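You operate a simulated robot arm through the tools that you are given. There is no shell and no other tool. Be economical: measure what you need, move in short steps, check, and stop when the job is done.

The job below is to be done with a simulated two-armed robot. You get a single attempt, and the scene is never put back.

Task
Push the ac flap that stands open shut. Put the small carton marked "EU" from the bay seven of the front bench on the bay seven of the back bench and the small carton marked "usb lead" on the bay seven of the upper shelf. The order is free.

Only the result counts: the job must be done as asked and must still hold three seconds after the hand-in. Knocking over, shifting, dropping, spilling or breaking anything else fails it.

Robot
Two 6-joint arms with two-finger parallel grippers on one trunk, on a base that drives. Base frame: it is fixed to the floor where the robot stands at the start and does not move with it; the origin is under the middle of the robot, x ahead of it, y to its left, z up. Readings come in mm, rad, newtons and seconds.
The left shoulder is at the start at [60, 187, 1022], the right one opposite. With the tool pointing down near the work surface each hand reaches from about 280 to 620 mm from the robot's upright axis, wherever it stands, measured 20 degrees to its own side. Places, roughly: ac flap [500, 100, 800]; bay seven of the back bench [1600, 9900, 800]; bay seven of the upper shelf [1100, 9900, 1200]; small carton [750, 10250, 750]. Payload 1.57 kg a hand.
Tool frame (each hand has its own): the origin (TCP) lies between the finger pads and is the grasp point; the fingertips stand 30 mm ahead of it; z points along the fingers, y is the line along which they close. Largest opening 110 mm; finger width 24, thickness 12; the body of the gripper, 48 by 112 mm, starts 78 mm behind the TCP.
Orientation is that of the tool frame in the base frame, as a unit quaternion [w, x, y, z]. With the fingers straight down and closing along the base's y, the tool's x points along the base's -x, its y along +y and its z along -z.

Tools
- The arms move only by the tool play_rows. It takes "left_deltas", "right_deltas" or both (then of equal length, played together; a hand with none holds still); each is a list of rows, each a list of 3 entries, a list of its own where there are three numbers: the shift along the base's x, y, z in mm, then the turn, a rotation vector about the base's x, y, z in rad, then the opening in per cent of the stroke, from 0 (shut) to 100 (fully open). In form: [[[x, y, z], [ax, ay, az], grip], ...]. A call has 1 to 8 rows; each row is the pose to reach, as a shift and turn from the pose commanded when the call began. A row lasts 0.2 s, in which the tool goes at most 50 mm and 0.15 rad; a call with a longer step from one row to the next is refused whole, and so is a gripper value outside its range. A pose out of reach is approached as far as the arm can. The call stops where the force on the tool passes 40 N (or 10 N more than at its start, if that is more) or the arm is blocked; 0.2 s more then pass. Each finger travels about 153 mm/s and halts on what it meets, pressing with about 31 N; the grip force reading is that of the motor and also rises with nothing between the fingers. The clock runs only during rows and for 0.2 s after the last one: add rows that repeat a pose to give the fingers time. It gives the time, the measured TCP pose, the force on the tool (base axes), the opening and the grip force at its end, in the units of the frame above (readings bear some noise), with the torque about the TCP (base axes, N m) and any sound that the robot's microphone picked up.
- Cameras (640 x 400 px; columns grow to the right, rows downward): "scene" is now at [-4.9, 29.3, 1561.4]; the picture's right is [0.38, -0.92, 0.00], its down [-0.78, -0.32, -0.54] and it looks along [0.49, 0.21, -0.84] (base axes); focal length 269 px, centre (320, 200). "left" rides on the left gripper at [70, -16, -141] in its tool frame; the picture's right is [0.23, 0.97, 0.00], its down [-0.86, 0.20, -0.48] and it looks along [-0.47, 0.11, 0.88] (tool axes); focal length 222 px, centre (320, 200). "right" rides on the right gripper at [70, 16, -141] in its tool frame; the picture's right is [-0.23, 0.97, 0.00], its down [-0.86, -0.20, -0.48] and it looks along [-0.47, -0.11, 0.88] (tool axes); focal length 222 px, centre (320, 200). There is no depth. A picture from a camera that has moved, and an enlarged one, comes with that camera's place and axes in the base frame and with its lens. The place of the scene camera against the robot may be out by one fixed shift of up to 18 mm in any direction.
- capture(camera): a new picture of that camera. It takes no simulated time.
- lift_body(by): slides the trunk up (or, below 0, down) by that many mm; the arms and the scene camera ride with it, the base frame stays. It gives what a move gives, with no picture.
- steer(legs): drives the robot by 1 to 6 legs, each [ahead, left, turn to the left] in mm, mm and rad, along the robot's own axes; the way and the turn of a leg run together, so that a leg with both is an arc; at most 1500 mm and 3.142 rad a leg. The arms and the cameras ride along, it lands a little off, and it stops where it bumps. It gives what a move gives.
- pan_tilt(pan, tilt): turns the head with the scene camera to pan (to the left, within 1.501 rad either way) and tilt (down, from -0.506 to 1.204), counted from straight ahead of the robot. It gives what a move gives.
- close_up(camera, box): a new picture of the part [left, top, right, bottom] of that camera's present view, enlarged. It takes no simulated time.
- sign_off(): hands the job in; it is judged then, once.

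Go step by step. Nothing tells you exact positions but the pictures and the camera data: compare them with the known pose of the tool, close in by small moves and look again before you grip or let go. The budget is 165 turns and 118 pictures, counting those below and the enlarged ones. Unless the task says otherwise, let go and move clear before handing in, and close with one line.

The tools are called after "Call:" as a command line: name --argument value ..., lists and objects as JSON in quotes. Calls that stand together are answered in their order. play_rows: Moves the arms, as the interface text tells. Its arguments: {"type":"object","properties":{"left_deltas":{"type":"array","items":{"type":"array"}},"right_deltas":{"type":"array","items":{"type":"array"}}},"required":[]} The other tools are called the same way: lift_body (by) slides the trunk up or down; steer (legs) drives the base; pan_tilt (pan, tilt) turns the head that bears the scene camera; capture (camera) takes a picture; close_up (camera, box) takes an enlarged picture of a part of a camera's view; sign_off () hands the job in.

At the start:

```text
time: 0.0
left_tcp_pos: [360.2, 327.3, 967.9]
left_tcp_rot: [0.0, 0.001, 1.0, -0.001]
left_wrist_force: [0.0, 0.3, -0.5]
left_ft_torque: [0.01, -0.04, -0.02]
left_width: 109.8
left_finger_force: 0.1
right_tcp_pos: [337.1, -63.5, 1034.5]
right_tcp_rot: [0.0, 0.0, 1.0, 0.0]
right_wrist_force: [-0.4, -0.2, 0.0]
right_ft_torque: [0.02, 0.02, 0.0]
right_width: 110.3
right_finger_force: 0.1
trunk travel left (down, up): [-650.0, 340.0]
robot x, y, heading: [1.1, -1.8, -0.001]
head pan, tilt: [0.394, 1.005]
```

scene: 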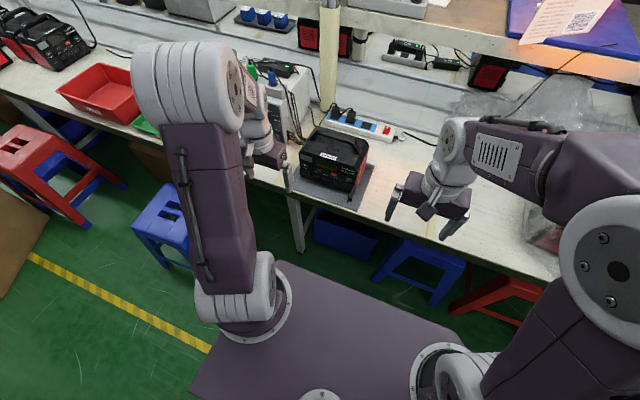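
right: 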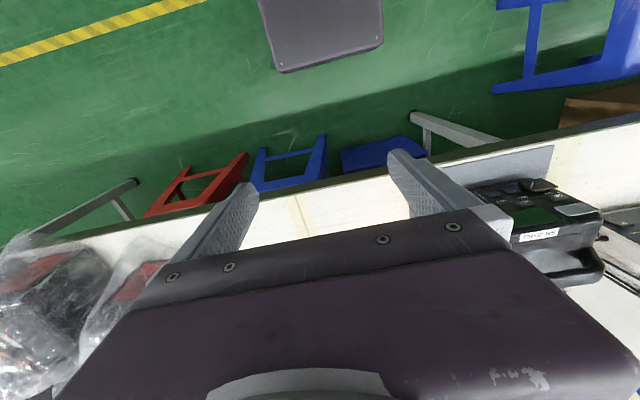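
left: 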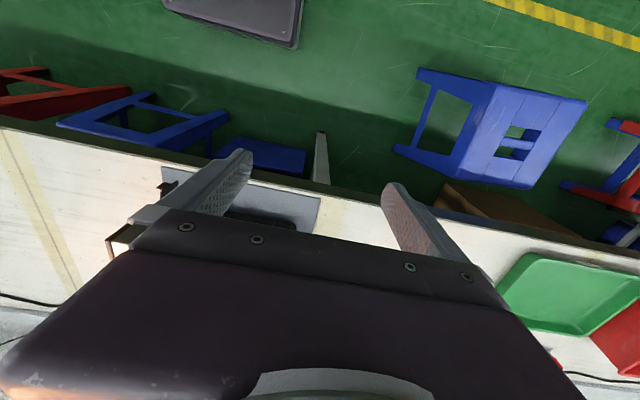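

I see a black power station on the bench near [500,100,800], which should carry the AC flap. I'll enlarge it before moving.

Call:
close_up --camera "scene" --box '[270, 100, 400, 220]'

Call:
close_up --camera "right" --box '[460, 150, 640, 300]'

```text
3.33 times, centred on (335, 160) of scene
camera zoom: at [-4.9, 29.3, 1561.4], right [0.38, -0.92, 0.0], down [-0.78, -0.32, -0.54], along [0.49, 0.21, -0.84], focal length 898 px, centre (270, 333)
```

zoom: 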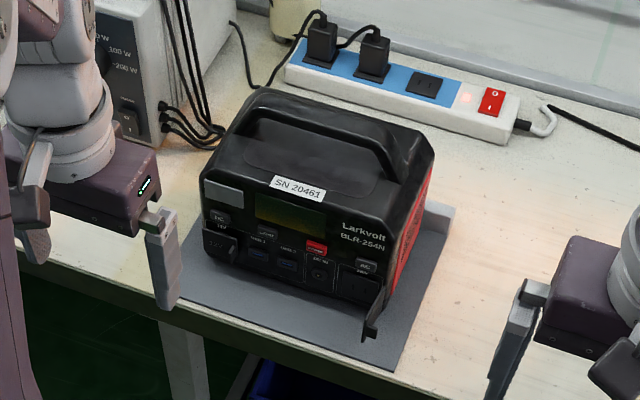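

```text
2.67 times, centred on (550, 225) of right
camera zoom: at [268.6, -46.6, 1175.9], right [0.23, 0.97, 0.0], down [0.86, -0.2, 0.48], along [0.47, -0.11, -0.88], focal length 592 px, centre (-293, 133)
```

zoom: 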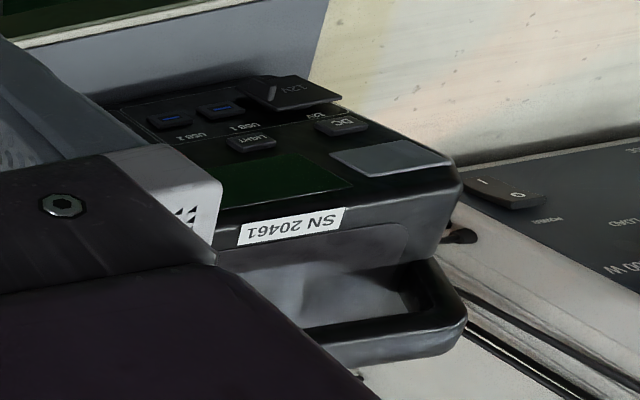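

The AC flap sticks out toward me at the right lower corner of the front face, roughly at [480,130,780], hinged on the right. I'll shut the right gripper and bring it closer for a second view.

Call:
play_rows --right_deltas '[[[20, 15, -28], [0, 0, 0], 0], [[40, 30, -56], [0, 0, 0], 0], [[60, 45, -84], [0, 0, 0], 0], [[60, 45, -84], [0, 0, 0], 0]]'

Call:
capture --camera "right"

Call:
capture --camera "scene"

```text
time: 1.0
left_tcp_pos: [361.3, 327.4, 967.6]
left_tcp_rot: [0.0, 0.001, 1.0, 0.0]
left_wrist_force: [0.0, -0.4, 0.4]
left_ft_torque: [-0.02, -0.01, 0.0]
left_width: 110.0
left_finger_force: 0.0
right_tcp_pos: [398.7, -18.9, 955.7]
right_tcp_rot: [0.0, 0.0, 1.0, -0.001]
right_wrist_force: [-0.2, -0.6, -0.1]
right_ft_torque: [0.02, -0.04, 0.0]
right_width: 0.3
right_finger_force: 21.5
trunk travel left (down, up): [-650.0, 340.0]
robot x, y, heading: [3.1, 0.4, 0.002]
head pan, tilt: [0.394, 1.005]
```

```text
112 pictures are left
camera right: at [328.7, -2.6, 1095.4], right [0.23, 0.97, 0.0], down [0.85, -0.2, 0.48], along [0.47, -0.11, -0.88], focal length 222 px, centre (320, 200)
```

right: 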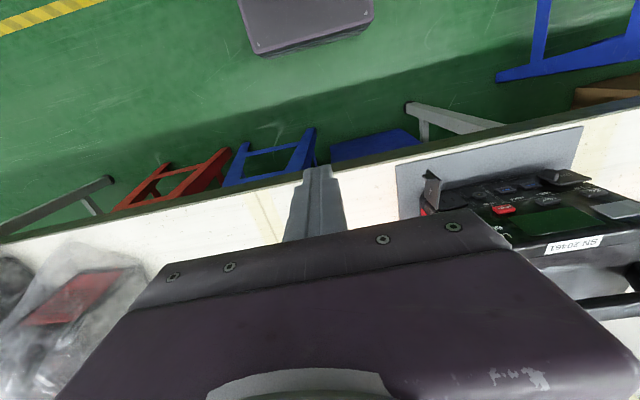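

```text
111 pictures are left
camera scene: at [-5.5, 29.1, 1561.4], right [0.38, -0.92, 0.0], down [-0.78, -0.32, -0.54], along [0.49, 0.21, -0.84], focal length 269 px, centre (320, 200)
```

scene: 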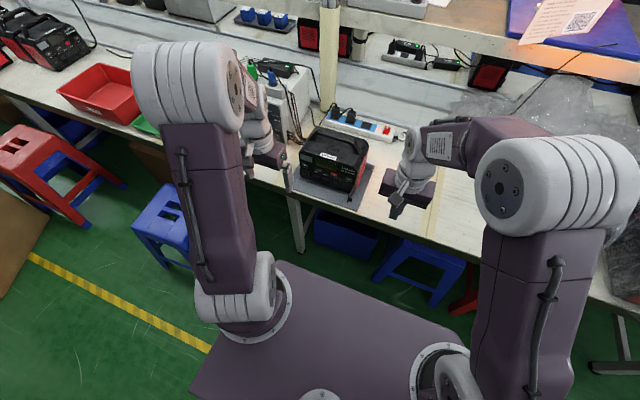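

Call:
close_up --camera "right" --box '[380, 130, 540, 230]'

Call:
close_up --camera "scene" --box '[290, 120, 450, 220]'

```text
4.00 times, centred on (460, 180) of right
camera zoom: at [328.7, -2.6, 1095.4], right [0.23, 0.97, 0.0], down [0.85, -0.2, 0.48], along [0.47, -0.11, -0.88], focal length 888 px, centre (-240, 280)
```

zoom: 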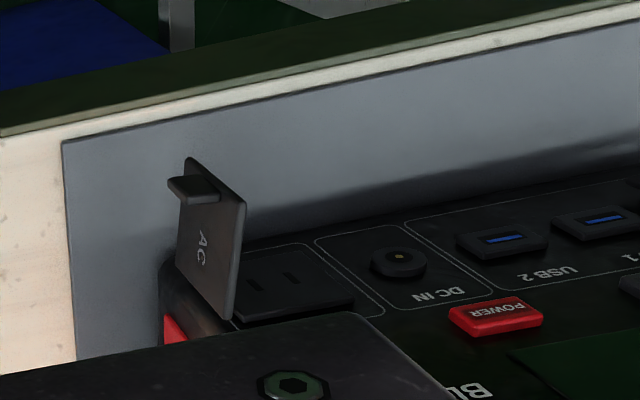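

```text
4.00 times, centred on (370, 170) of scene
camera zoom: at [-5.5, 29.1, 1561.4], right [0.38, -0.92, 0.0], down [-0.78, -0.32, -0.54], along [0.49, 0.21, -0.84], focal length 1077 px, centre (120, 320)
```

zoom: 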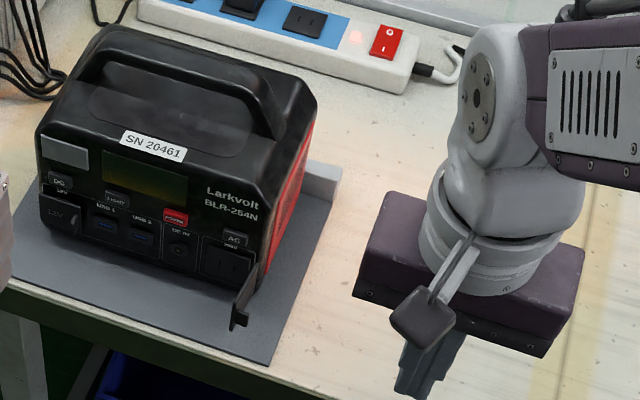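

The flap is a small vertical plate, z 795–832, from its hinge near [522,120] to its outer edge near [477,121], and it closes toward +y. I'll place the closed right fingertips, tilted forward, to the right of it.

Call:
play_rows --right_deltas '[[[14, 19, -24], [0, -0.1, 0], 0], [[28, 38, -48], [0, -0.2, 0], 0], [[42, 57, -72], [0, -0.3, 0], 0], [[56, 76, -97], [0, -0.4, 0], 0], [[70, 95, -122], [0, -0.5, 0], 0]]'

Call:
capture --camera "right"

Call:
close_up --camera "scene" --box '[290, 120, 450, 220]'

```text
time: 2.2
left_tcp_pos: [361.4, 328.0, 965.4]
left_tcp_rot: [0.0, 0.001, 1.0, 0.001]
left_wrist_force: [-0.6, 0.5, 0.2]
left_ft_torque: [0.01, 0.0, 0.0]
left_width: 110.0
left_finger_force: 0.1
right_tcp_pos: [468.7, 76.8, 828.1]
right_tcp_rot: [0.247, -0.001, 0.969, 0.0]
right_wrist_force: [-0.4, 0.2, 0.4]
right_ft_torque: [-0.01, 0.01, 0.01]
right_width: 0.1
right_finger_force: 21.2
trunk travel left (down, up): [-650.0, 340.0]
robot x, y, heading: [0.8, 0.3, -0.0]
head pan, tilt: [0.394, 1.005]
```

```text
108 pictures are left
camera right: at [339.6, 93.2, 917.2], right [0.2, 0.97, 0.11], down [0.52, -0.2, 0.83], along [0.83, -0.11, -0.55], focal length 222 px, centre (320, 200)
```

right: 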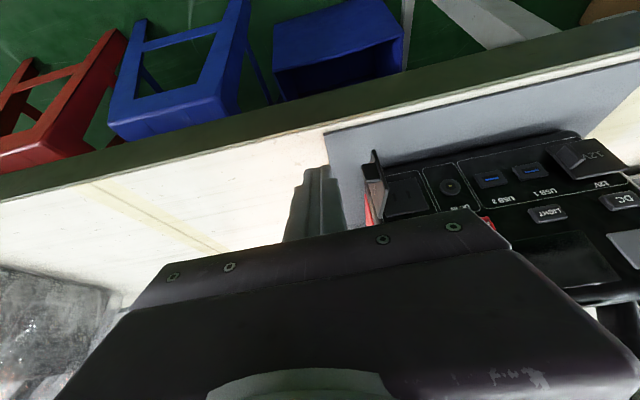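

```text
4.00 times, centred on (370, 170) of scene
camera zoom: at [-4.4, 30.3, 1561.4], right [0.38, -0.92, 0.0], down [-0.78, -0.33, -0.54], along [0.49, 0.21, -0.84], focal length 1077 px, centre (120, 320)
```

zoom: 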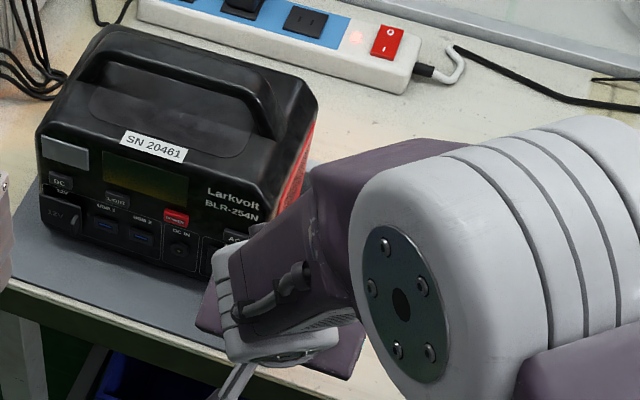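

The fingertips are at about [483,77,802], just right of the flap. I'll sweep them toward +y.

Call:
play_rows --right_deltas '[[[3, 15, 6], [0, 0, 0], 0], [[3, 30, 6], [0, 0, 0], 0], [[3, 45, 6], [0, 0, 0], 0], [[3, 60, 6], [0, 0, 0], 0], [[5, 75, 6], [0, 0, 0], 0]]'

Call:
capture --camera "right"

```text
time: 3.4
left_tcp_pos: [361.7, 324.7, 967.9]
left_tcp_rot: [-0.001, 0.001, 1.0, 0.001]
left_wrist_force: [0.0, -0.3, -0.3]
left_ft_torque: [-0.02, -0.01, -0.02]
left_width: 110.1
left_finger_force: 0.0
right_tcp_pos: [475.7, 148.0, 834.0]
right_tcp_rot: [0.248, 0.002, 0.969, -0.001]
right_wrist_force: [7.4, -9.2, 1.5]
right_ft_torque: [-0.13, -0.17, -0.28]
right_width: 0.0
right_finger_force: 21.1
trunk travel left (down, up): [-650.0, 340.0]
robot x, y, heading: [-0.7, 0.2, -0.003]
head pan, tilt: [0.394, 1.005]
```

```text
106 pictures are left
camera right: at [347.1, 165.9, 924.1], right [0.2, 0.97, 0.11], down [0.52, -0.2, 0.83], along [0.83, -0.11, -0.55], focal length 222 px, centre (320, 200)
```

right: 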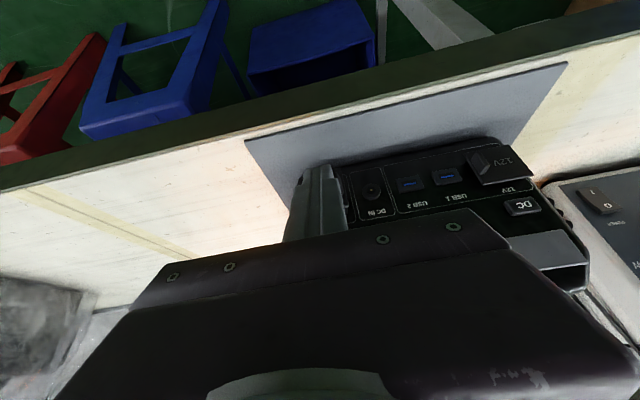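

Contact is light, and the flap is swinging. Now I'll push in toward the face in small steps.

Call:
play_rows --right_deltas '[[[4, 4, 0], [0, 0, 0], 0], [[8, 6, 0], [0, 0, 0], 0], [[12, 6, 0], [0, 0, 0], 0], [[16, 4, 0], [0, 0, 0], 0], [[20, 2, 0], [0, 0, 0], 0]]'

Call:
capture --camera "right"

```text
time: 4.6
left_tcp_pos: [357.8, 327.0, 968.7]
left_tcp_rot: [0.0, -0.001, 1.0, 0.0]
left_wrist_force: [0.3, 0.9, 0.4]
left_ft_torque: [-0.02, 0.0, 0.01]
left_width: 109.8
left_finger_force: 0.1
right_tcp_pos: [489.4, 155.7, 834.8]
right_tcp_rot: [0.248, -0.001, 0.969, 0.001]
right_wrist_force: [-10.9, -0.3, -1.6]
right_ft_torque: [0.06, 0.27, -0.02]
right_width: 0.1
right_finger_force: 21.1
trunk travel left (down, up): [-650.0, 340.0]
robot x, y, heading: [0.5, 1.7, 0.003]
head pan, tilt: [0.394, 1.005]
```

```text
105 pictures are left
camera right: at [362.4, 171.8, 925.4], right [0.2, 0.97, 0.11], down [0.52, -0.2, 0.83], along [0.83, -0.11, -0.55], focal length 222 px, centre (320, 200)
```

right: 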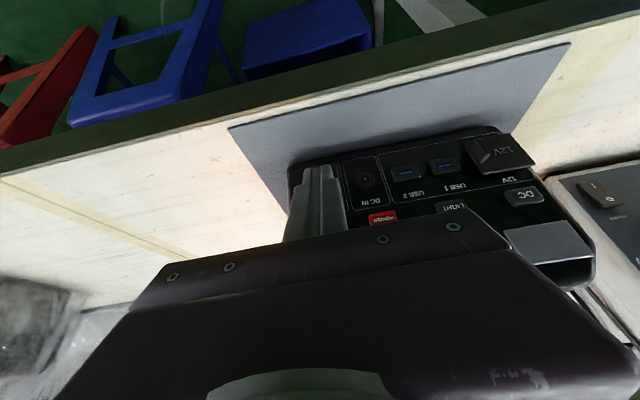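

The fingertip is nearly at the face, with 11 N of contact force. I'll push a few more millimetres.

Call:
play_rows --right_deltas '[[[2, 0, 0], [0, 0, 0], 0], [[4, 0, 0], [0, 0, 0], 0]]'

```text
time: 5.2
left_tcp_pos: [358.4, 326.7, 967.3]
left_tcp_rot: [0.0, 0.0, 1.0, -0.001]
left_wrist_force: [1.0, 0.0, 1.3]
left_ft_torque: [-0.03, -0.01, 0.0]
left_width: 109.7
left_finger_force: 0.0
right_tcp_pos: [495.7, 152.9, 835.5]
right_tcp_rot: [0.247, 0.0, 0.969, 0.0]
right_wrist_force: [-15.2, -4.6, 0.6]
right_ft_torque: [-0.21, 0.27, -0.09]
right_width: 0.3
right_finger_force: 21.1
trunk travel left (down, up): [-650.0, 340.0]
robot x, y, heading: [-2.8, -1.5, -0.005]
head pan, tilt: [0.394, 1.005]
```

Force is at 15 N, with no latch sound yet. I'll push a little further.

Call:
play_rows --right_deltas '[[[2, 0, 0], [0, 0, 0], 0], [[4, 0, 0], [0, 0, 0], 0], [[6, 0, 0], [0, 0, 0], 0]]'

```text
time: 6.0
left_tcp_pos: [359.3, 325.9, 967.6]
left_tcp_rot: [0.001, 0.0, 1.0, 0.001]
left_wrist_force: [0.2, 0.0, -0.5]
left_ft_torque: [-0.01, 0.0, 0.01]
left_width: 109.8
left_finger_force: 0.1
right_tcp_pos: [500.0, 151.7, 836.6]
right_tcp_rot: [0.248, 0.0, 0.969, 0.0]
right_wrist_force: [-17.7, -8.5, -0.6]
right_ft_torque: [-0.21, 0.38, -0.17]
right_width: 0.0
right_finger_force: 21.3
trunk travel left (down, up): [-650.0, 340.0]
robot x, y, heading: [-4.5, 4.1, -0.001]
head pan, tilt: [0.394, 1.005]
```

Force rises only slowly, so I'll back off and check the flap and the device.

Call:
play_rows --right_deltas '[[[-20, 0, 0], [0, 0, 0], 0], [[-60, -30, 10], [0, 0, 0], 0], [[-90, -70, 10], [0, 0, 0], 0]]'

Call:
capture --camera "right"

Call:
close_up --camera "scene" --box '[290, 120, 450, 220]'

```text
refused: row 2 steps farther than a row can; nothing moved
```

```text
104 pictures are left
camera right: at [371.5, 168.6, 925.8], right [0.2, 0.97, 0.11], down [0.52, -0.2, 0.83], along [0.83, -0.11, -0.55], focal length 222 px, centre (320, 200)
```

right: 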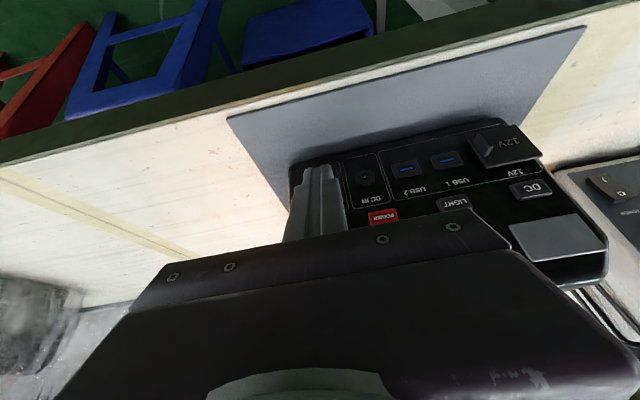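

```text
4.00 times, centred on (370, 170) of scene
camera zoom: at [-8.7, 27.4, 1561.4], right [0.38, -0.92, 0.0], down [-0.78, -0.32, -0.54], along [0.5, 0.21, -0.84], focal length 1077 px, centre (120, 320)
```

zoom: 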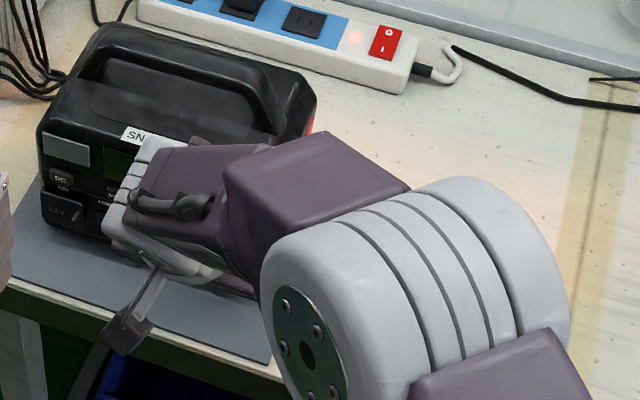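

The device seems unmoved in the scene picture. I'll retreat in smaller steps to see the flap.

Call:
play_rows --right_deltas '[[[-20, 0, 0], [0, 0, 0], 0], [[-50, -20, 5], [0, 0, 0], 0], [[-70, -50, 10], [0, 0, 0], 0], [[-85, -85, 10], [0, 0, 0], 0]]'

Call:
capture --camera "right"

Call:
close_up --camera "scene" --box '[290, 120, 450, 220]'

```text
time: 7.0
left_tcp_pos: [360.2, 325.4, 967.5]
left_tcp_rot: [0.001, 0.0, 1.0, 0.001]
left_wrist_force: [0.2, 0.1, 0.2]
left_ft_torque: [0.02, -0.03, -0.01]
left_width: 109.7
left_finger_force: 0.1
right_tcp_pos: [414.2, 64.8, 847.4]
right_tcp_rot: [0.247, 0.0, 0.969, -0.001]
right_wrist_force: [0.5, -0.1, -0.3]
right_ft_torque: [-0.04, -0.01, -0.01]
right_width: 0.0
right_finger_force: 21.7
trunk travel left (down, up): [-650.0, 340.0]
robot x, y, heading: [-2.9, 4.3, -0.001]
head pan, tilt: [0.394, 1.005]
```

```text
102 pictures are left
camera right: at [286.5, 81.4, 937.7], right [0.2, 0.97, 0.11], down [0.52, -0.2, 0.83], along [0.83, -0.11, -0.55], focal length 222 px, centre (320, 200)
```

right: 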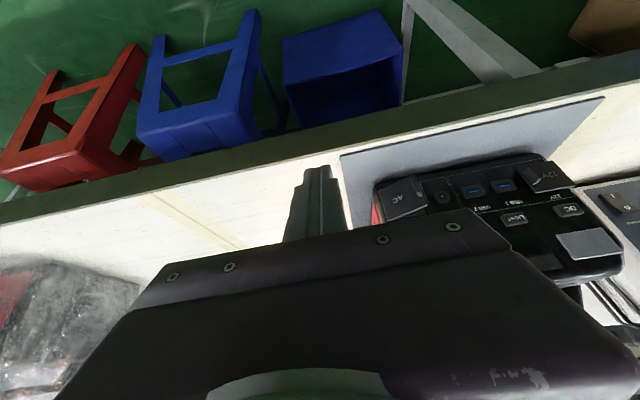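

```text
4.00 times, centred on (370, 170) of scene
camera zoom: at [-5.5, 28.4, 1561.4], right [0.38, -0.92, 0.0], down [-0.78, -0.32, -0.54], along [0.49, 0.21, -0.84], focal length 1077 px, centre (120, 320)
```

zoom: 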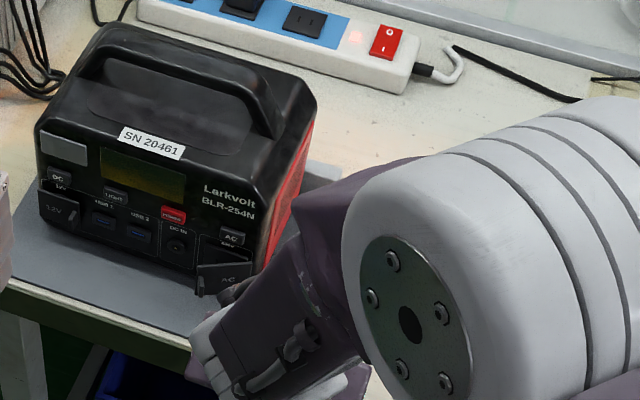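

Call:
close_up --camera "right" --box '[350, 140, 590, 280]'

```text
2.67 times, centred on (470, 210) of right
camera zoom: at [286.5, 81.4, 937.7], right [0.2, 0.97, 0.11], down [0.52, -0.2, 0.83], along [0.83, -0.11, -0.55], focal length 592 px, centre (-80, 173)
```

zoom: 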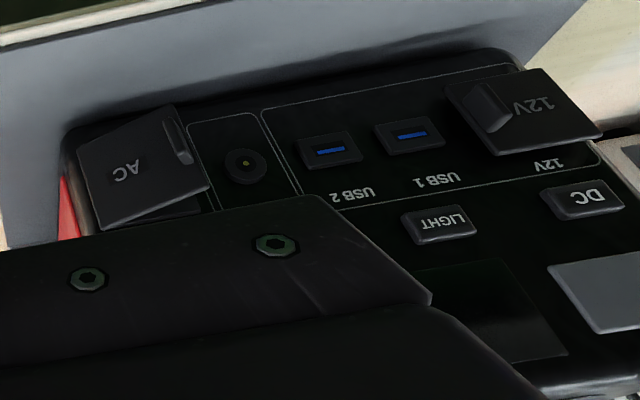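

The flap is still about 30° ajar, so it needs a firmer push nearer its free edge. I'll line up at y≈158 and push again.

Call:
play_rows --right_deltas '[[[0, 40, -5], [0, 0, 0], 0], [[15, 75, -9], [0, 0, 0], 0], [[40, 93, -9], [0, 0, 0], 0], [[55, 93, -9], [0, 0, 0], 0], [[70, 93, -9], [0, 0, 0], 0], [[80, 93, -9], [0, 0, 0], 0], [[86, 93, -9], [0, 0, 0], 0], [[90, 93, -9], [0, 0, 0], 0]]'

Call:
capture --camera "right"

```text
time: 8.5
left_tcp_pos: [355.0, 326.2, 969.0]
left_tcp_rot: [0.002, -0.001, 1.0, 0.0]
left_wrist_force: [-0.2, -0.3, 0.3]
left_ft_torque: [0.04, 0.01, -0.01]
left_width: 109.9
left_finger_force: 0.0
right_tcp_pos: [489.1, 163.9, 835.8]
right_tcp_rot: [0.246, -0.003, 0.969, 0.003]
right_wrist_force: [-27.7, 4.6, 15.7]
right_ft_torque: [0.02, 0.2, -0.02]
right_width: 0.2
right_finger_force: 21.5
trunk travel left (down, up): [-650.0, 340.0]
robot x, y, heading: [2.5, 2.3, 0.0]
head pan, tilt: [0.394, 1.005]
stopped in row 7 (right hand): the force on the tool passed its limit (the readings are from after the stop); the commanded pose is now the measured one
```

```text
99 pictures are left
camera right: at [360.9, 179.5, 927.2], right [0.19, 0.97, 0.11], down [0.53, -0.2, 0.83], along [0.83, -0.1, -0.55], focal length 222 px, centre (320, 200)
```

right: 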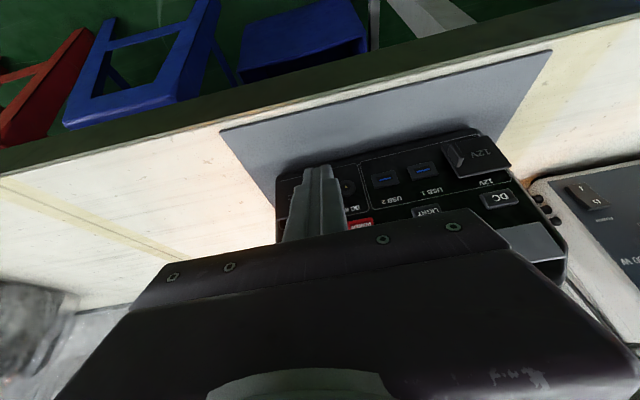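

The push reached the force limit with the finger on the tab. I'll back off and look.

Call:
play_rows --right_deltas '[[[-20, 0, 0], [0, 0, 0], 0], [[-45, -30, 5], [0, 0, 0], 0], [[-65, -65, 10], [0, 0, 0], 0], [[-75, -98, 10], [0, 0, 0], 0]]'

Call:
close_up --camera "right" --box '[350, 140, 590, 280]'

Call:
close_up --camera "scene" --box '[290, 120, 450, 220]'

```text
time: 9.5
left_tcp_pos: [359.9, 327.0, 967.5]
left_tcp_rot: [0.0, -0.001, 1.0, 0.0]
left_wrist_force: [0.8, -0.3, 0.5]
left_ft_torque: [0.03, 0.03, -0.01]
left_width: 110.0
left_finger_force: 0.0
right_tcp_pos: [418.0, 65.7, 841.5]
right_tcp_rot: [0.244, -0.002, 0.97, 0.002]
right_wrist_force: [0.1, 0.4, -0.3]
right_ft_torque: [-0.02, -0.02, 0.0]
right_width: 0.0
right_finger_force: 21.5
trunk travel left (down, up): [-650.0, 340.0]
robot x, y, heading: [-0.6, 1.0, -0.001]
head pan, tilt: [0.394, 1.005]
```

```text
2.67 times, centred on (470, 210) of right
camera zoom: at [290.9, 80.6, 931.9], right [0.19, 0.97, 0.11], down [0.53, -0.2, 0.83], along [0.83, -0.1, -0.55], focal length 592 px, centre (-80, 173)
```

zoom: 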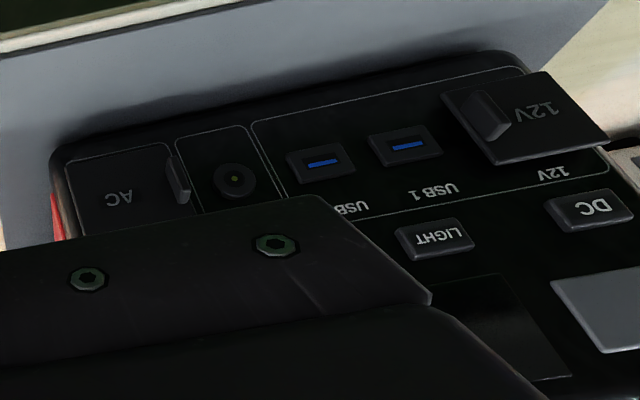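

```text
4.00 times, centred on (370, 170) of scene
camera zoom: at [-5.7, 28.6, 1561.4], right [0.39, -0.92, 0.0], down [-0.78, -0.33, -0.54], along [0.49, 0.21, -0.84], focal length 1077 px, centre (120, 320)
```

zoom: 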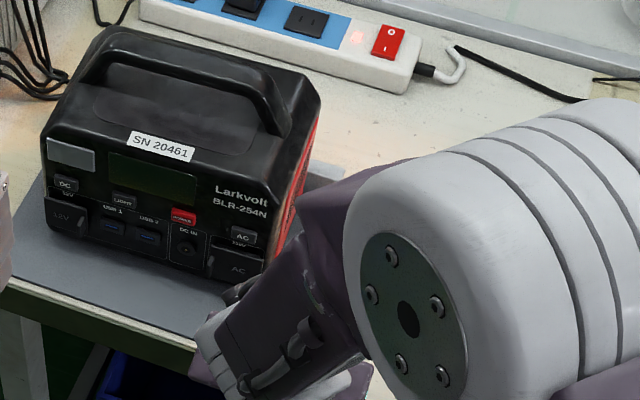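

The AC flap is now flush and shut. Next I'll lift the right hand clear with the tool straight down again, and turn the head left to see the way to the benches 10 m off.

Call:
play_rows --right_deltas '[[[-20, -30, 30], [0, 0.1, 0], 0], [[-40, -60, 60], [0, 0.2, 0], 0], [[-60, -90, 90], [0, 0.3, 0], 30], [[-70, -120, 120], [0, 0.4, 0], 60], [[-80, -140, 150], [0, 0.5, 0], 100], [[-80, -140, 185], [0, 0.5, 0], 100]]'

Call:
pan_tilt --pan 1.5 --tilt 0.4

Call:
capture --camera "scene"

```text
time: 10.9
left_tcp_pos: [358.2, 327.6, 967.5]
left_tcp_rot: [0.001, -0.001, 1.0, 0.0]
left_wrist_force: [0.3, 1.0, -0.2]
left_ft_torque: [0.01, -0.01, -0.01]
left_width: 109.9
left_finger_force: 0.0
right_tcp_pos: [340.6, -73.5, 1028.5]
right_tcp_rot: [-0.004, -0.003, 1.0, 0.002]
right_wrist_force: [-0.7, -0.3, 0.5]
right_ft_torque: [0.0, -0.01, 0.03]
right_width: 110.2
right_finger_force: 0.1
trunk travel left (down, up): [-650.0, 340.0]
robot x, y, heading: [1.4, 1.1, 0.001]
head pan, tilt: [0.394, 1.005]
```

```text
time: 12.2
left_tcp_pos: [359.7, 328.5, 967.2]
left_tcp_rot: [0.001, 0.0, 1.0, 0.0]
left_wrist_force: [0.0, 1.2, 0.2]
left_ft_torque: [0.02, 0.02, 0.01]
left_width: 110.1
left_finger_force: 0.0
right_tcp_pos: [342.1, -73.2, 1028.2]
right_tcp_rot: [-0.004, -0.003, 1.0, 0.001]
right_wrist_force: [0.1, 0.1, 0.6]
right_ft_torque: [-0.02, 0.05, -0.04]
right_width: 109.8
right_finger_force: 0.0
trunk travel left (down, up): [-650.0, 340.0]
robot x, y, heading: [0.7, 0.7, -0.0]
head pan, tilt: [1.499, 0.4]
```

```text
96 pictures are left
camera scene: at [-62.9, 95.2, 1611.9], right [1.0, -0.07, 0.0], down [-0.03, -0.39, -0.92], along [0.06, 0.92, -0.39], focal length 269 px, centre (320, 200)
```

scene: 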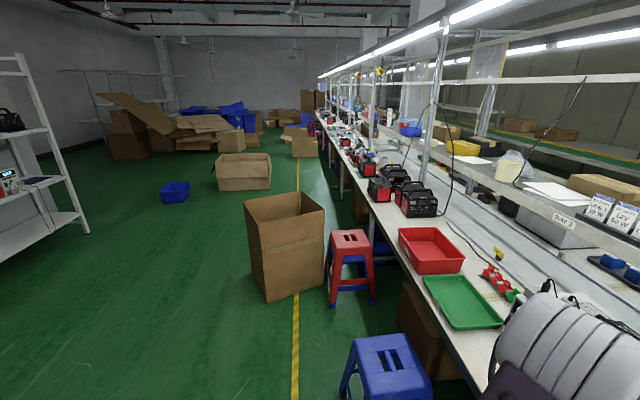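

The way left is an aisle with boxes: a tall one near x −580..100, y 1800–2500, and one near x −1600..−640, y 4400. I'll back out into the aisle, turn to face +y and look ahead.

Call:
steer --legs '[[-1050, 0, 0], [0, 0, 1.571]]'

Call:
pan_tilt --pan -0.1 --tilt 0.35

Call:
capture --camera "scene"

```text
time: 14.8
left_tcp_pos: [108.4, 326.5, 965.4]
left_tcp_rot: [-0.001, 0.0, 1.0, 0.001]
left_wrist_force: [-0.2, -0.3, -0.8]
left_ft_torque: [0.02, 0.07, 0.0]
left_width: 109.9
left_finger_force: 0.0
right_tcp_pos: [90.2, -74.1, 1027.5]
right_tcp_rot: [-0.005, -0.001, 1.0, 0.001]
right_wrist_force: [1.4, 0.4, -0.4]
right_ft_torque: [0.01, 0.03, 0.03]
right_width: 109.9
right_finger_force: 0.1
trunk travel left (down, up): [-650.0, 340.0]
robot x, y, heading: [-253.3, 3.4, 0.001]
head pan, tilt: [1.499, 0.4]
stopped in leg 1: the robot was blocked; the commanded pose is now the measured one
```

```text
time: 16.5
left_tcp_pos: [105.4, 327.2, 967.0]
left_tcp_rot: [-0.001, 0.0, 1.0, 0.0]
left_wrist_force: [0.4, 0.2, 0.5]
left_ft_torque: [0.02, 0.0, -0.02]
left_width: 110.2
left_finger_force: 0.0
right_tcp_pos: [86.6, -74.2, 1028.0]
right_tcp_rot: [-0.003, -0.001, 1.0, 0.001]
right_wrist_force: [0.4, 0.3, 0.5]
right_ft_torque: [0.01, 0.03, -0.01]
right_width: 109.9
right_finger_force: 0.1
trunk travel left (down, up): [-650.0, 340.0]
robot x, y, heading: [-251.7, 1.4, -0.007]
head pan, tilt: [-0.099, 0.351]
```

```text
95 pictures are left
camera scene: at [-231.8, -6.3, 1616.5], right [-0.1, -1.0, 0.0], down [-0.34, 0.03, -0.94], along [0.93, -0.09, -0.34], focal length 269 px, centre (320, 200)
```

scene: 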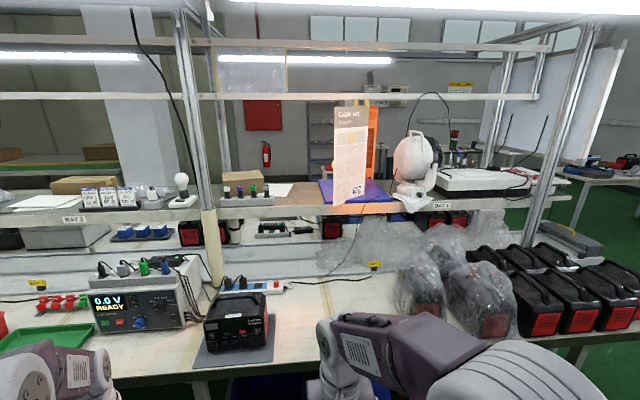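

I was blocked after 250 mm, so something stands behind me. I'll look to both sides.

Call:
pan_tilt --pan 1.5 --tilt 0.9

Call:
capture --camera "scene"

Call:
pan_tilt --pan -1.5 --tilt 0.7

Call:
capture --camera "scene"

```text
time: 18.2
left_tcp_pos: [104.7, 327.2, 966.7]
left_tcp_rot: [-0.001, 0.0, 1.0, 0.001]
left_wrist_force: [-0.8, 0.1, -0.2]
left_ft_torque: [0.03, 0.0, 0.04]
left_width: 109.8
left_finger_force: 0.2
right_tcp_pos: [85.7, -74.4, 1029.1]
right_tcp_rot: [-0.003, 0.0, 1.0, 0.001]
right_wrist_force: [-0.3, -0.1, -0.9]
right_ft_torque: [-0.03, -0.03, 0.01]
right_width: 109.9
right_finger_force: 0.0
trunk travel left (down, up): [-650.0, 340.0]
robot x, y, heading: [-256.0, 0.2, -0.002]
head pan, tilt: [1.499, 0.901]
```

```text
94 pictures are left
camera scene: at [-319.1, 78.2, 1569.0], right [1.0, -0.07, 0.0], down [-0.06, -0.78, -0.62], along [0.05, 0.62, -0.78], focal length 269 px, centre (320, 200)
```

scene: 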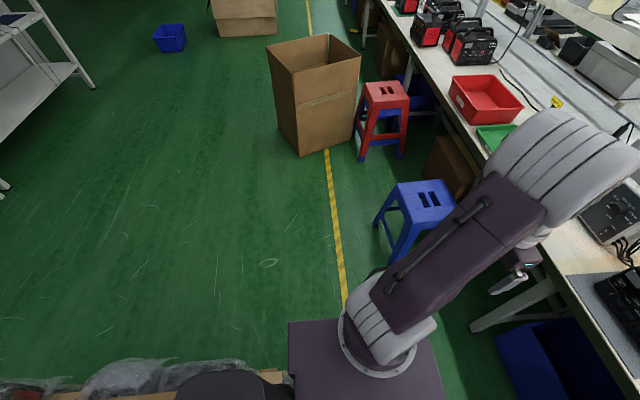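

```text
time: 20.8
left_tcp_pos: [105.2, 326.5, 967.0]
left_tcp_rot: [0.001, 0.0, 1.0, 0.0]
left_wrist_force: [-0.5, 1.0, 0.6]
left_ft_torque: [0.01, 0.01, -0.01]
left_width: 109.9
left_finger_force: 0.0
right_tcp_pos: [85.8, -74.6, 1027.8]
right_tcp_rot: [-0.004, 0.0, 1.0, 0.001]
right_wrist_force: [0.8, -0.3, 0.4]
right_ft_torque: [0.0, 0.0, 0.01]
right_width: 110.0
right_finger_force: 0.0
trunk travel left (down, up): [-650.0, 340.0]
robot x, y, heading: [-253.0, 1.3, 0.002]
head pan, tilt: [-1.499, 0.7]
```

```text
93 pictures are left
camera scene: at [-318.5, -81.9, 1585.1], right [-1.0, -0.07, 0.0], down [-0.05, 0.64, -0.76], along [0.05, -0.76, -0.64], focal length 269 px, centre (320, 200)
```

scene: 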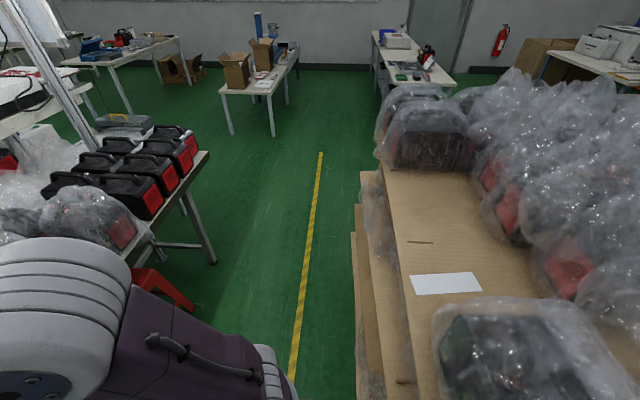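

Behind me is a pallet of wrapped units, ending near y≈200. I'll edge forward off it, sidestep left past its end, then back up into the open aisle and slide left past the tall box.

Call:
steer --legs '[[15, 0, 0], [0, 730, 0]]'

Call:
pan_tilt --pan 1.5 --tilt 0.9

Call:
capture --camera "scene"

```text
time: 25.1
left_tcp_pos: [123.9, 1046.4, 967.8]
left_tcp_rot: [0.0, 0.003, 1.0, 0.0]
left_wrist_force: [0.6, 0.2, 0.0]
left_ft_torque: [0.01, -0.02, 0.0]
left_width: 110.0
left_finger_force: 0.0
right_tcp_pos: [103.1, 646.3, 1027.5]
right_tcp_rot: [-0.004, 0.001, 1.0, 0.001]
right_wrist_force: [0.6, 0.6, -0.8]
right_ft_torque: [0.0, 0.01, 0.04]
right_width: 110.1
right_finger_force: 0.1
trunk travel left (down, up): [-650.0, 340.0]
robot x, y, heading: [-237.0, 720.6, -0.002]
head pan, tilt: [-1.499, 0.7]
```

```text
time: 27.7
left_tcp_pos: [125.3, 1046.5, 966.9]
left_tcp_rot: [-0.001, 0.002, 1.0, 0.0]
left_wrist_force: [-0.2, -1.3, 0.6]
left_ft_torque: [-0.03, -0.04, 0.01]
left_width: 109.9
left_finger_force: 0.0
right_tcp_pos: [103.2, 645.9, 1028.6]
right_tcp_rot: [-0.003, 0.002, 1.0, 0.001]
right_wrist_force: [0.3, 1.1, -0.4]
right_ft_torque: [0.02, -0.04, 0.01]
right_width: 110.1
right_finger_force: 0.1
trunk travel left (down, up): [-650.0, 340.0]
robot x, y, heading: [-238.8, 722.8, -0.005]
head pan, tilt: [1.499, 0.901]
```

```text
92 pictures are left
camera scene: at [-301.7, 800.3, 1568.9], right [1.0, -0.08, 0.0], down [-0.06, -0.78, -0.62], along [0.05, 0.62, -0.78], focal length 269 px, centre (320, 200)
```

scene: 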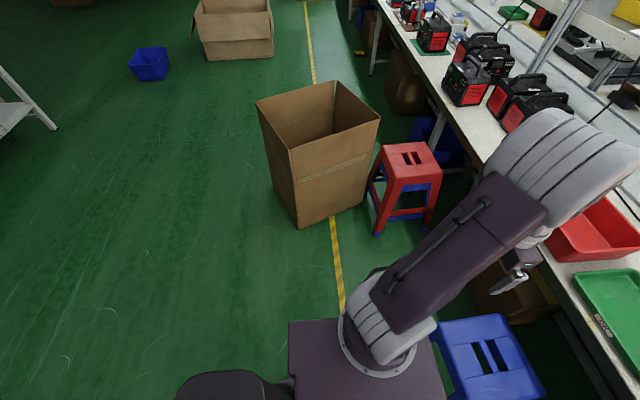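

The path is clear to back up to x≈−1000 and slide left past the tall box.

Call:
steer --legs '[[-800, 0, 0], [0, 1500, 0], [0, 900, 0], [750, 0, 0]]'

Call:
pan_tilt --pan 1.45 --tilt 0.6

Call:
capture --camera "scene"

```text
time: 46.9
left_tcp_pos: [42.2, 3462.8, 966.8]
left_tcp_rot: [0.0, -0.002, 1.0, -0.001]
left_wrist_force: [1.1, 0.4, -0.8]
left_ft_torque: [-0.01, 0.01, 0.02]
left_width: 110.1
left_finger_force: 0.0
right_tcp_pos: [24.7, 3062.1, 1027.9]
right_tcp_rot: [-0.004, -0.003, 1.0, 0.001]
right_wrist_force: [-0.3, 0.4, 0.0]
right_ft_torque: [0.02, 0.0, -0.01]
right_width: 109.8
right_finger_force: 0.1
trunk travel left (down, up): [-650.0, 340.0]
robot x, y, heading: [-316.3, 3132.6, 0.006]
head pan, tilt: [1.499, 0.901]
```

```text
time: 47.7
left_tcp_pos: [41.5, 3462.4, 967.4]
left_tcp_rot: [0.0, -0.002, 1.0, 0.0]
left_wrist_force: [0.1, 0.1, -0.1]
left_ft_torque: [-0.01, 0.02, 0.0]
left_width: 110.2
left_finger_force: 0.0
right_tcp_pos: [24.7, 3062.2, 1028.0]
right_tcp_rot: [-0.003, -0.002, 1.0, 0.0]
right_wrist_force: [0.1, -0.9, -0.6]
right_ft_torque: [-0.03, 0.01, 0.01]
right_width: 110.0
right_finger_force: 0.0
trunk travel left (down, up): [-650.0, 340.0]
robot x, y, heading: [-317.5, 3133.5, 0.002]
head pan, tilt: [1.45, 0.6]
```

```text
91 pictures are left
camera scene: at [-376.2, 3224.6, 1593.7], right [0.99, -0.12, 0.0], down [-0.07, -0.56, -0.82], along [0.1, 0.82, -0.57], focal length 269 px, centre (320, 200)
```

scene: 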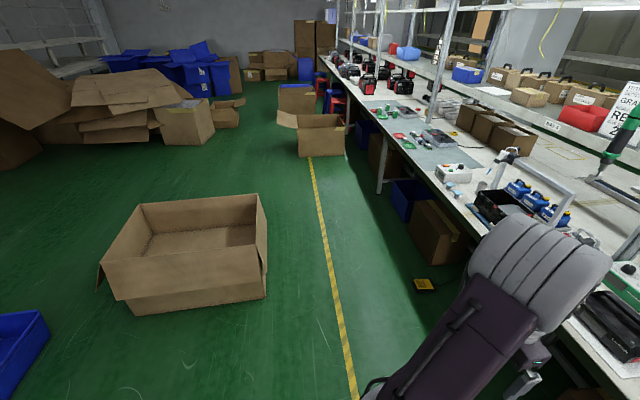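

The next box sits at x<−600, y 4400–5000, and another at x −240..375, y≈6550. I'll pass between the first one and the bench to y≈5650, then look again.

Call:
steer --legs '[[160, 0, 0], [0, 1500, 0], [0, 1000, 0]]'

Call:
capture --camera "scene"

```text
time: 61.0
left_tcp_pos: [120.1, 5983.2, 967.2]
left_tcp_rot: [0.0, -0.015, 1.0, 0.0]
left_wrist_force: [-0.4, -0.6, -0.1]
left_ft_torque: [0.01, 0.0, -0.01]
left_width: 109.7
left_finger_force: 0.1
right_tcp_pos: [112.0, 5582.3, 1028.0]
right_tcp_rot: [-0.004, -0.017, 1.0, 0.0]
right_wrist_force: [0.7, 0.6, 0.8]
right_ft_torque: [-0.01, 0.0, 0.01]
right_width: 110.3
right_finger_force: 0.0
trunk travel left (down, up): [-650.0, 340.0]
robot x, y, heading: [-228.3, 5647.2, 0.029]
head pan, tilt: [1.45, 0.6]
```

```text
90 pictures are left
camera scene: at [-291.2, 5734.8, 1593.7], right [1.0, -0.09, 0.0], down [-0.05, -0.56, -0.83], along [0.07, 0.82, -0.56], focal length 269 px, centre (320, 200)
```

scene: 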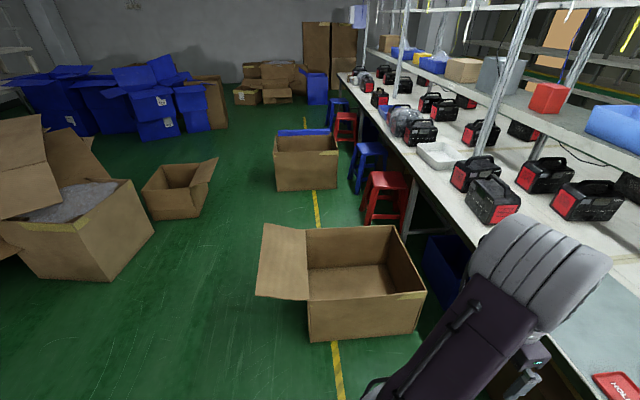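

Ahead, box 3 with its flap reaches x≈−540 at y 6600–7000, box 4 reaches x≈−556 at y≈8310, and a small open box lies at x<−1100. I'll swing out to x≈−950, advance to y≈6950 and measure the gap up close.

Call:
steer --legs '[[0, 0, -0.029], [-740, 0, 0], [0, 1280, 0]]'

Call:
pan_tilt --pan 1.5 --tilt 0.8

Call:
capture --camera "scene"

```text
time: 71.7
left_tcp_pos: [-655.8, 7271.1, 966.1]
left_tcp_rot: [0.001, -0.004, 1.0, 0.0]
left_wrist_force: [0.1, -0.6, -0.1]
left_ft_torque: [0.02, -0.03, 0.01]
left_width: 110.0
left_finger_force: 0.1
right_tcp_pos: [-672.3, 6870.4, 1027.6]
right_tcp_rot: [-0.003, -0.005, 1.0, 0.001]
right_wrist_force: [0.6, 0.9, 0.9]
right_ft_torque: [-0.02, 0.01, 0.01]
right_width: 109.9
right_finger_force: 0.1
trunk travel left (down, up): [-650.0, 340.0]
robot x, y, heading: [-1013.9, 6944.1, 0.002]
head pan, tilt: [1.45, 0.6]
```

```text
time: 72.4
left_tcp_pos: [-655.8, 7271.6, 966.8]
left_tcp_rot: [0.001, -0.005, 1.0, 0.0]
left_wrist_force: [-0.7, -0.3, -0.4]
left_ft_torque: [0.01, 0.01, 0.01]
left_width: 110.0
left_finger_force: 0.1
right_tcp_pos: [-672.0, 6871.1, 1028.0]
right_tcp_rot: [-0.004, -0.005, 1.0, 0.001]
right_wrist_force: [-0.4, -0.6, 0.3]
right_ft_torque: [0.01, -0.03, -0.02]
right_width: 110.0
right_finger_force: 0.1
trunk travel left (down, up): [-650.0, 340.0]
robot x, y, heading: [-1013.6, 6939.6, 0.01]
head pan, tilt: [1.499, 0.799]
```

```text
89 pictures are left
camera scene: at [-1078.2, 7024.2, 1576.9], right [1.0, -0.06, 0.0], down [-0.05, -0.72, -0.7], along [0.04, 0.7, -0.72], focal length 269 px, centre (320, 200)
```

scene: 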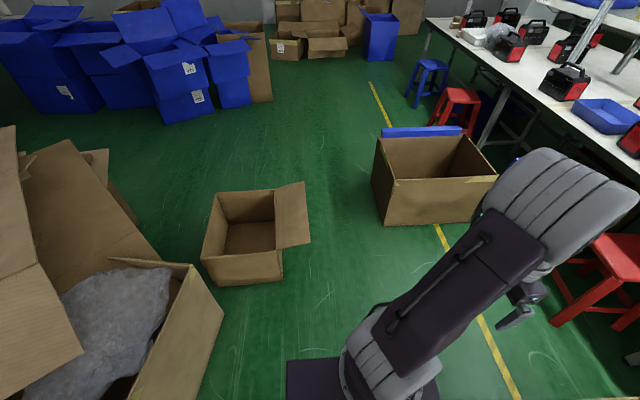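

My base seems to be only about ±210 mm, so the gap between the small box's flap (x≈−1084) and box 4 (x≈−525) is passable along x≈−805. I'll line up first.

Call:
steer --legs '[[0, 350, 0], [208, 0, 0]]'

Call:
capture --camera "scene"

```text
time: 75.9
left_tcp_pos: [-452.1, 7612.8, 966.9]
left_tcp_rot: [-0.001, -0.004, 1.0, 0.0]
left_wrist_force: [0.6, 0.6, -0.4]
left_ft_torque: [-0.02, 0.01, 0.01]
left_width: 110.2
left_finger_force: 0.0
right_tcp_pos: [-466.5, 7212.3, 1028.7]
right_tcp_rot: [-0.004, -0.006, 1.0, 0.0]
right_wrist_force: [0.2, 0.5, -0.3]
right_ft_torque: [0.0, -0.03, 0.0]
right_width: 109.9
right_finger_force: 0.0
trunk travel left (down, up): [-650.0, 340.0]
robot x, y, heading: [-808.4, 7283.4, 0.008]
head pan, tilt: [1.499, 0.799]
```

```text
88 pictures are left
camera scene: at [-873.6, 7366.0, 1576.8], right [1.0, -0.06, 0.0], down [-0.04, -0.72, -0.7], along [0.04, 0.7, -0.72], focal length 269 px, centre (320, 200)
```

scene: 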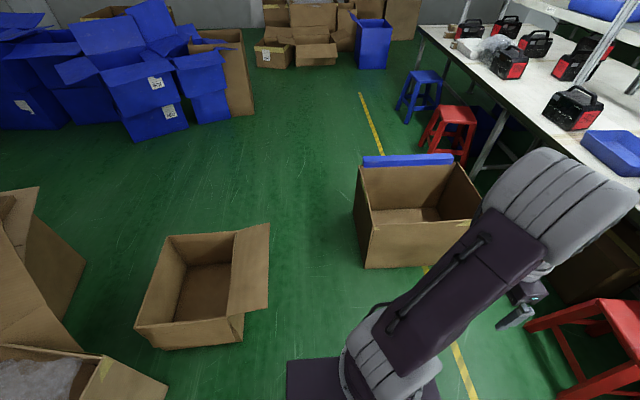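

Measured again: flap at −1089, box edge at −540, and I'm at −808, near the middle. I'll slide left through.

Call:
steer --legs '[[0, 0, -0.006], [0, 1500, 0], [0, 300, 0]]'

Call:
pan_tilt --pan 0.4 --tilt 0.5

Call:
capture --camera "scene"

```text
time: 85.1
left_tcp_pos: [-439.3, 9363.1, 967.3]
left_tcp_rot: [0.0, 0.006, 1.0, 0.0]
left_wrist_force: [0.3, 0.5, -1.2]
left_ft_torque: [-0.03, -0.03, -0.01]
left_width: 110.0
left_finger_force: 0.1
right_tcp_pos: [-461.9, 8965.2, 1028.1]
right_tcp_rot: [-0.003, 0.005, 1.0, 0.002]
right_wrist_force: [-0.5, -0.6, 0.4]
right_ft_torque: [-0.01, 0.02, 0.04]
right_width: 110.0
right_finger_force: 0.0
trunk travel left (down, up): [-650.0, 340.0]
robot x, y, heading: [-802.9, 9039.8, -0.015]
head pan, tilt: [1.499, 0.799]
```

```text
time: 86.4
left_tcp_pos: [-438.9, 9364.9, 967.3]
left_tcp_rot: [0.0, 0.007, 1.0, 0.001]
left_wrist_force: [-0.4, -0.5, 0.2]
left_ft_torque: [-0.02, -0.02, -0.02]
left_width: 109.8
left_finger_force: 0.0
right_tcp_pos: [-463.9, 8964.1, 1027.8]
right_tcp_rot: [-0.004, 0.005, 1.0, 0.001]
right_wrist_force: [-0.7, -0.5, -0.5]
right_ft_torque: [0.02, -0.02, -0.01]
right_width: 110.1
right_finger_force: 0.0
trunk travel left (down, up): [-650.0, 340.0]
robot x, y, heading: [-803.2, 9040.5, -0.014]
head pan, tilt: [0.4, 0.499]
```

```text
87 pictures are left
camera scene: at [-788.7, 9080.3, 1602.8], right [0.38, -0.93, 0.0], down [-0.44, -0.18, -0.88], along [0.81, 0.33, -0.48], focal length 269 px, centre (320, 200)
```

scene: 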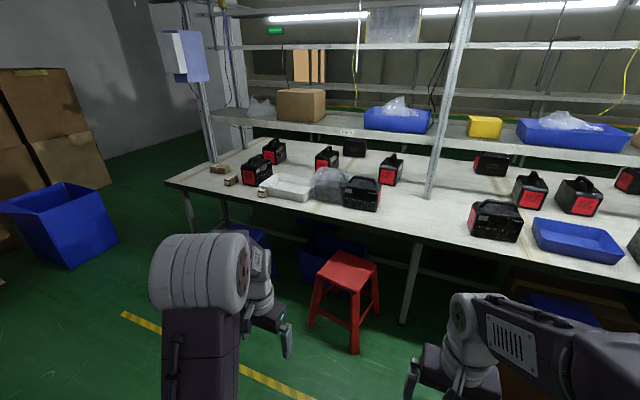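

I'm through. The end bay of the bench holds a few small cartons at its left corner; I'll enlarge that area.

Call:
close_up --camera "scene" --box '[160, 80, 400, 230]'

Call:
close_up --camera "scene" --box '[190, 140, 290, 205]'

```text
2.67 times, centred on (280, 155) of scene
camera zoom: at [-788.7, 9080.3, 1602.8], right [0.38, -0.93, 0.0], down [-0.44, -0.18, -0.88], along [0.81, 0.33, -0.48], focal length 718 px, centre (427, 320)
```

zoom: 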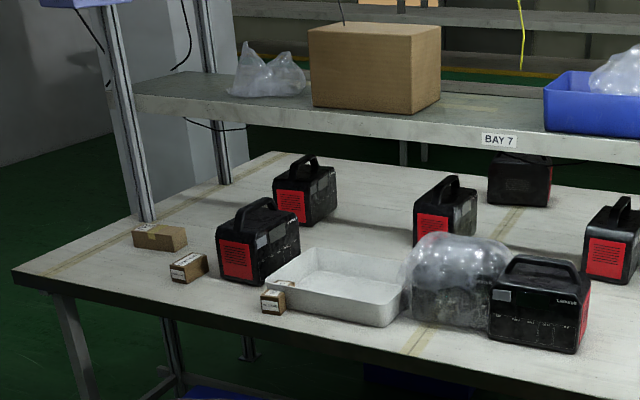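

```text
6.15 times, centred on (240, 172) of scene
camera zoom: at [-788.7, 9080.3, 1602.8], right [0.38, -0.93, 0.0], down [-0.44, -0.18, -0.88], along [0.81, 0.33, -0.48], focal length 1657 px, centre (812, 369)
```

zoom: 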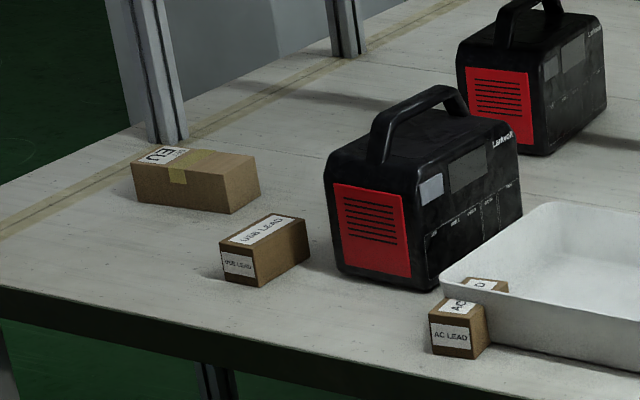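

The EU, USB LEAD and AC LEAD cartons are on bay 7, roughly at [788,10606], [640,10383] and [550,10049]. A blue stool stands before the bench near y 10030–10420, so I'll come in left of it at y≈10690.

Call:
steer --legs '[[0, 0, 0.014], [0, 1500, 0], [0, 150, 0], [650, 0, 0]]'

Call:
pan_tilt --pan -0.2 --tilt 0.75

Call:
capture --camera "scene"

```text
time: 98.6
left_tcp_pos: [240.8, 11041.5, 966.6]
left_tcp_rot: [0.0, 0.006, 1.0, 0.0]
left_wrist_force: [-0.2, -0.7, 0.5]
left_ft_torque: [0.03, 0.0, 0.0]
left_width: 110.2
left_finger_force: 0.0
right_tcp_pos: [216.1, 10639.2, 1027.6]
right_tcp_rot: [-0.004, 0.005, 1.0, 0.001]
right_wrist_force: [0.3, 0.1, -1.1]
right_ft_torque: [0.03, -0.01, -0.04]
right_width: 110.0
right_finger_force: 0.0
trunk travel left (down, up): [-650.0, 340.0]
robot x, y, heading: [-123.5, 10717.4, -0.011]
head pan, tilt: [0.4, 0.499]
```

```text
time: 99.6
left_tcp_pos: [239.7, 11041.4, 966.3]
left_tcp_rot: [0.001, 0.006, 1.0, 0.001]
left_wrist_force: [0.0, -0.6, -0.3]
left_ft_torque: [-0.01, 0.01, 0.0]
left_width: 109.9
left_finger_force: 0.0
right_tcp_pos: [216.7, 10640.5, 1028.5]
right_tcp_rot: [-0.003, 0.004, 1.0, 0.0]
right_wrist_force: [0.7, 0.0, -0.2]
right_ft_torque: [0.01, 0.01, -0.03]
right_width: 109.8
right_finger_force: 0.2
trunk travel left (down, up): [-650.0, 340.0]
robot x, y, heading: [-127.1, 10716.6, -0.013]
head pan, tilt: [-0.201, 0.75]
```

```text
84 pictures are left
camera scene: at [-112.6, 10703.5, 1580.9], right [-0.21, -0.98, 0.0], down [-0.67, 0.14, -0.73], along [0.72, -0.15, -0.68], focal length 269 px, centre (320, 200)
```

scene: 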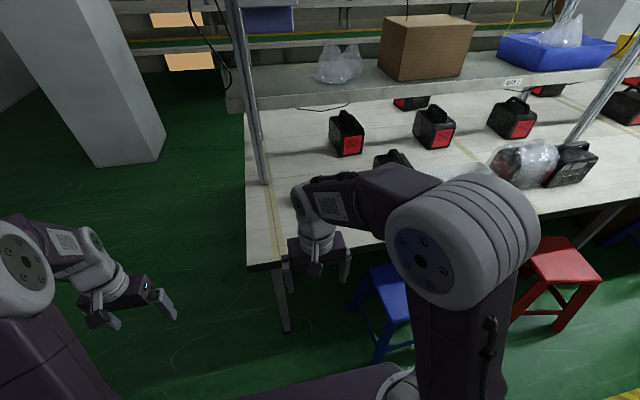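

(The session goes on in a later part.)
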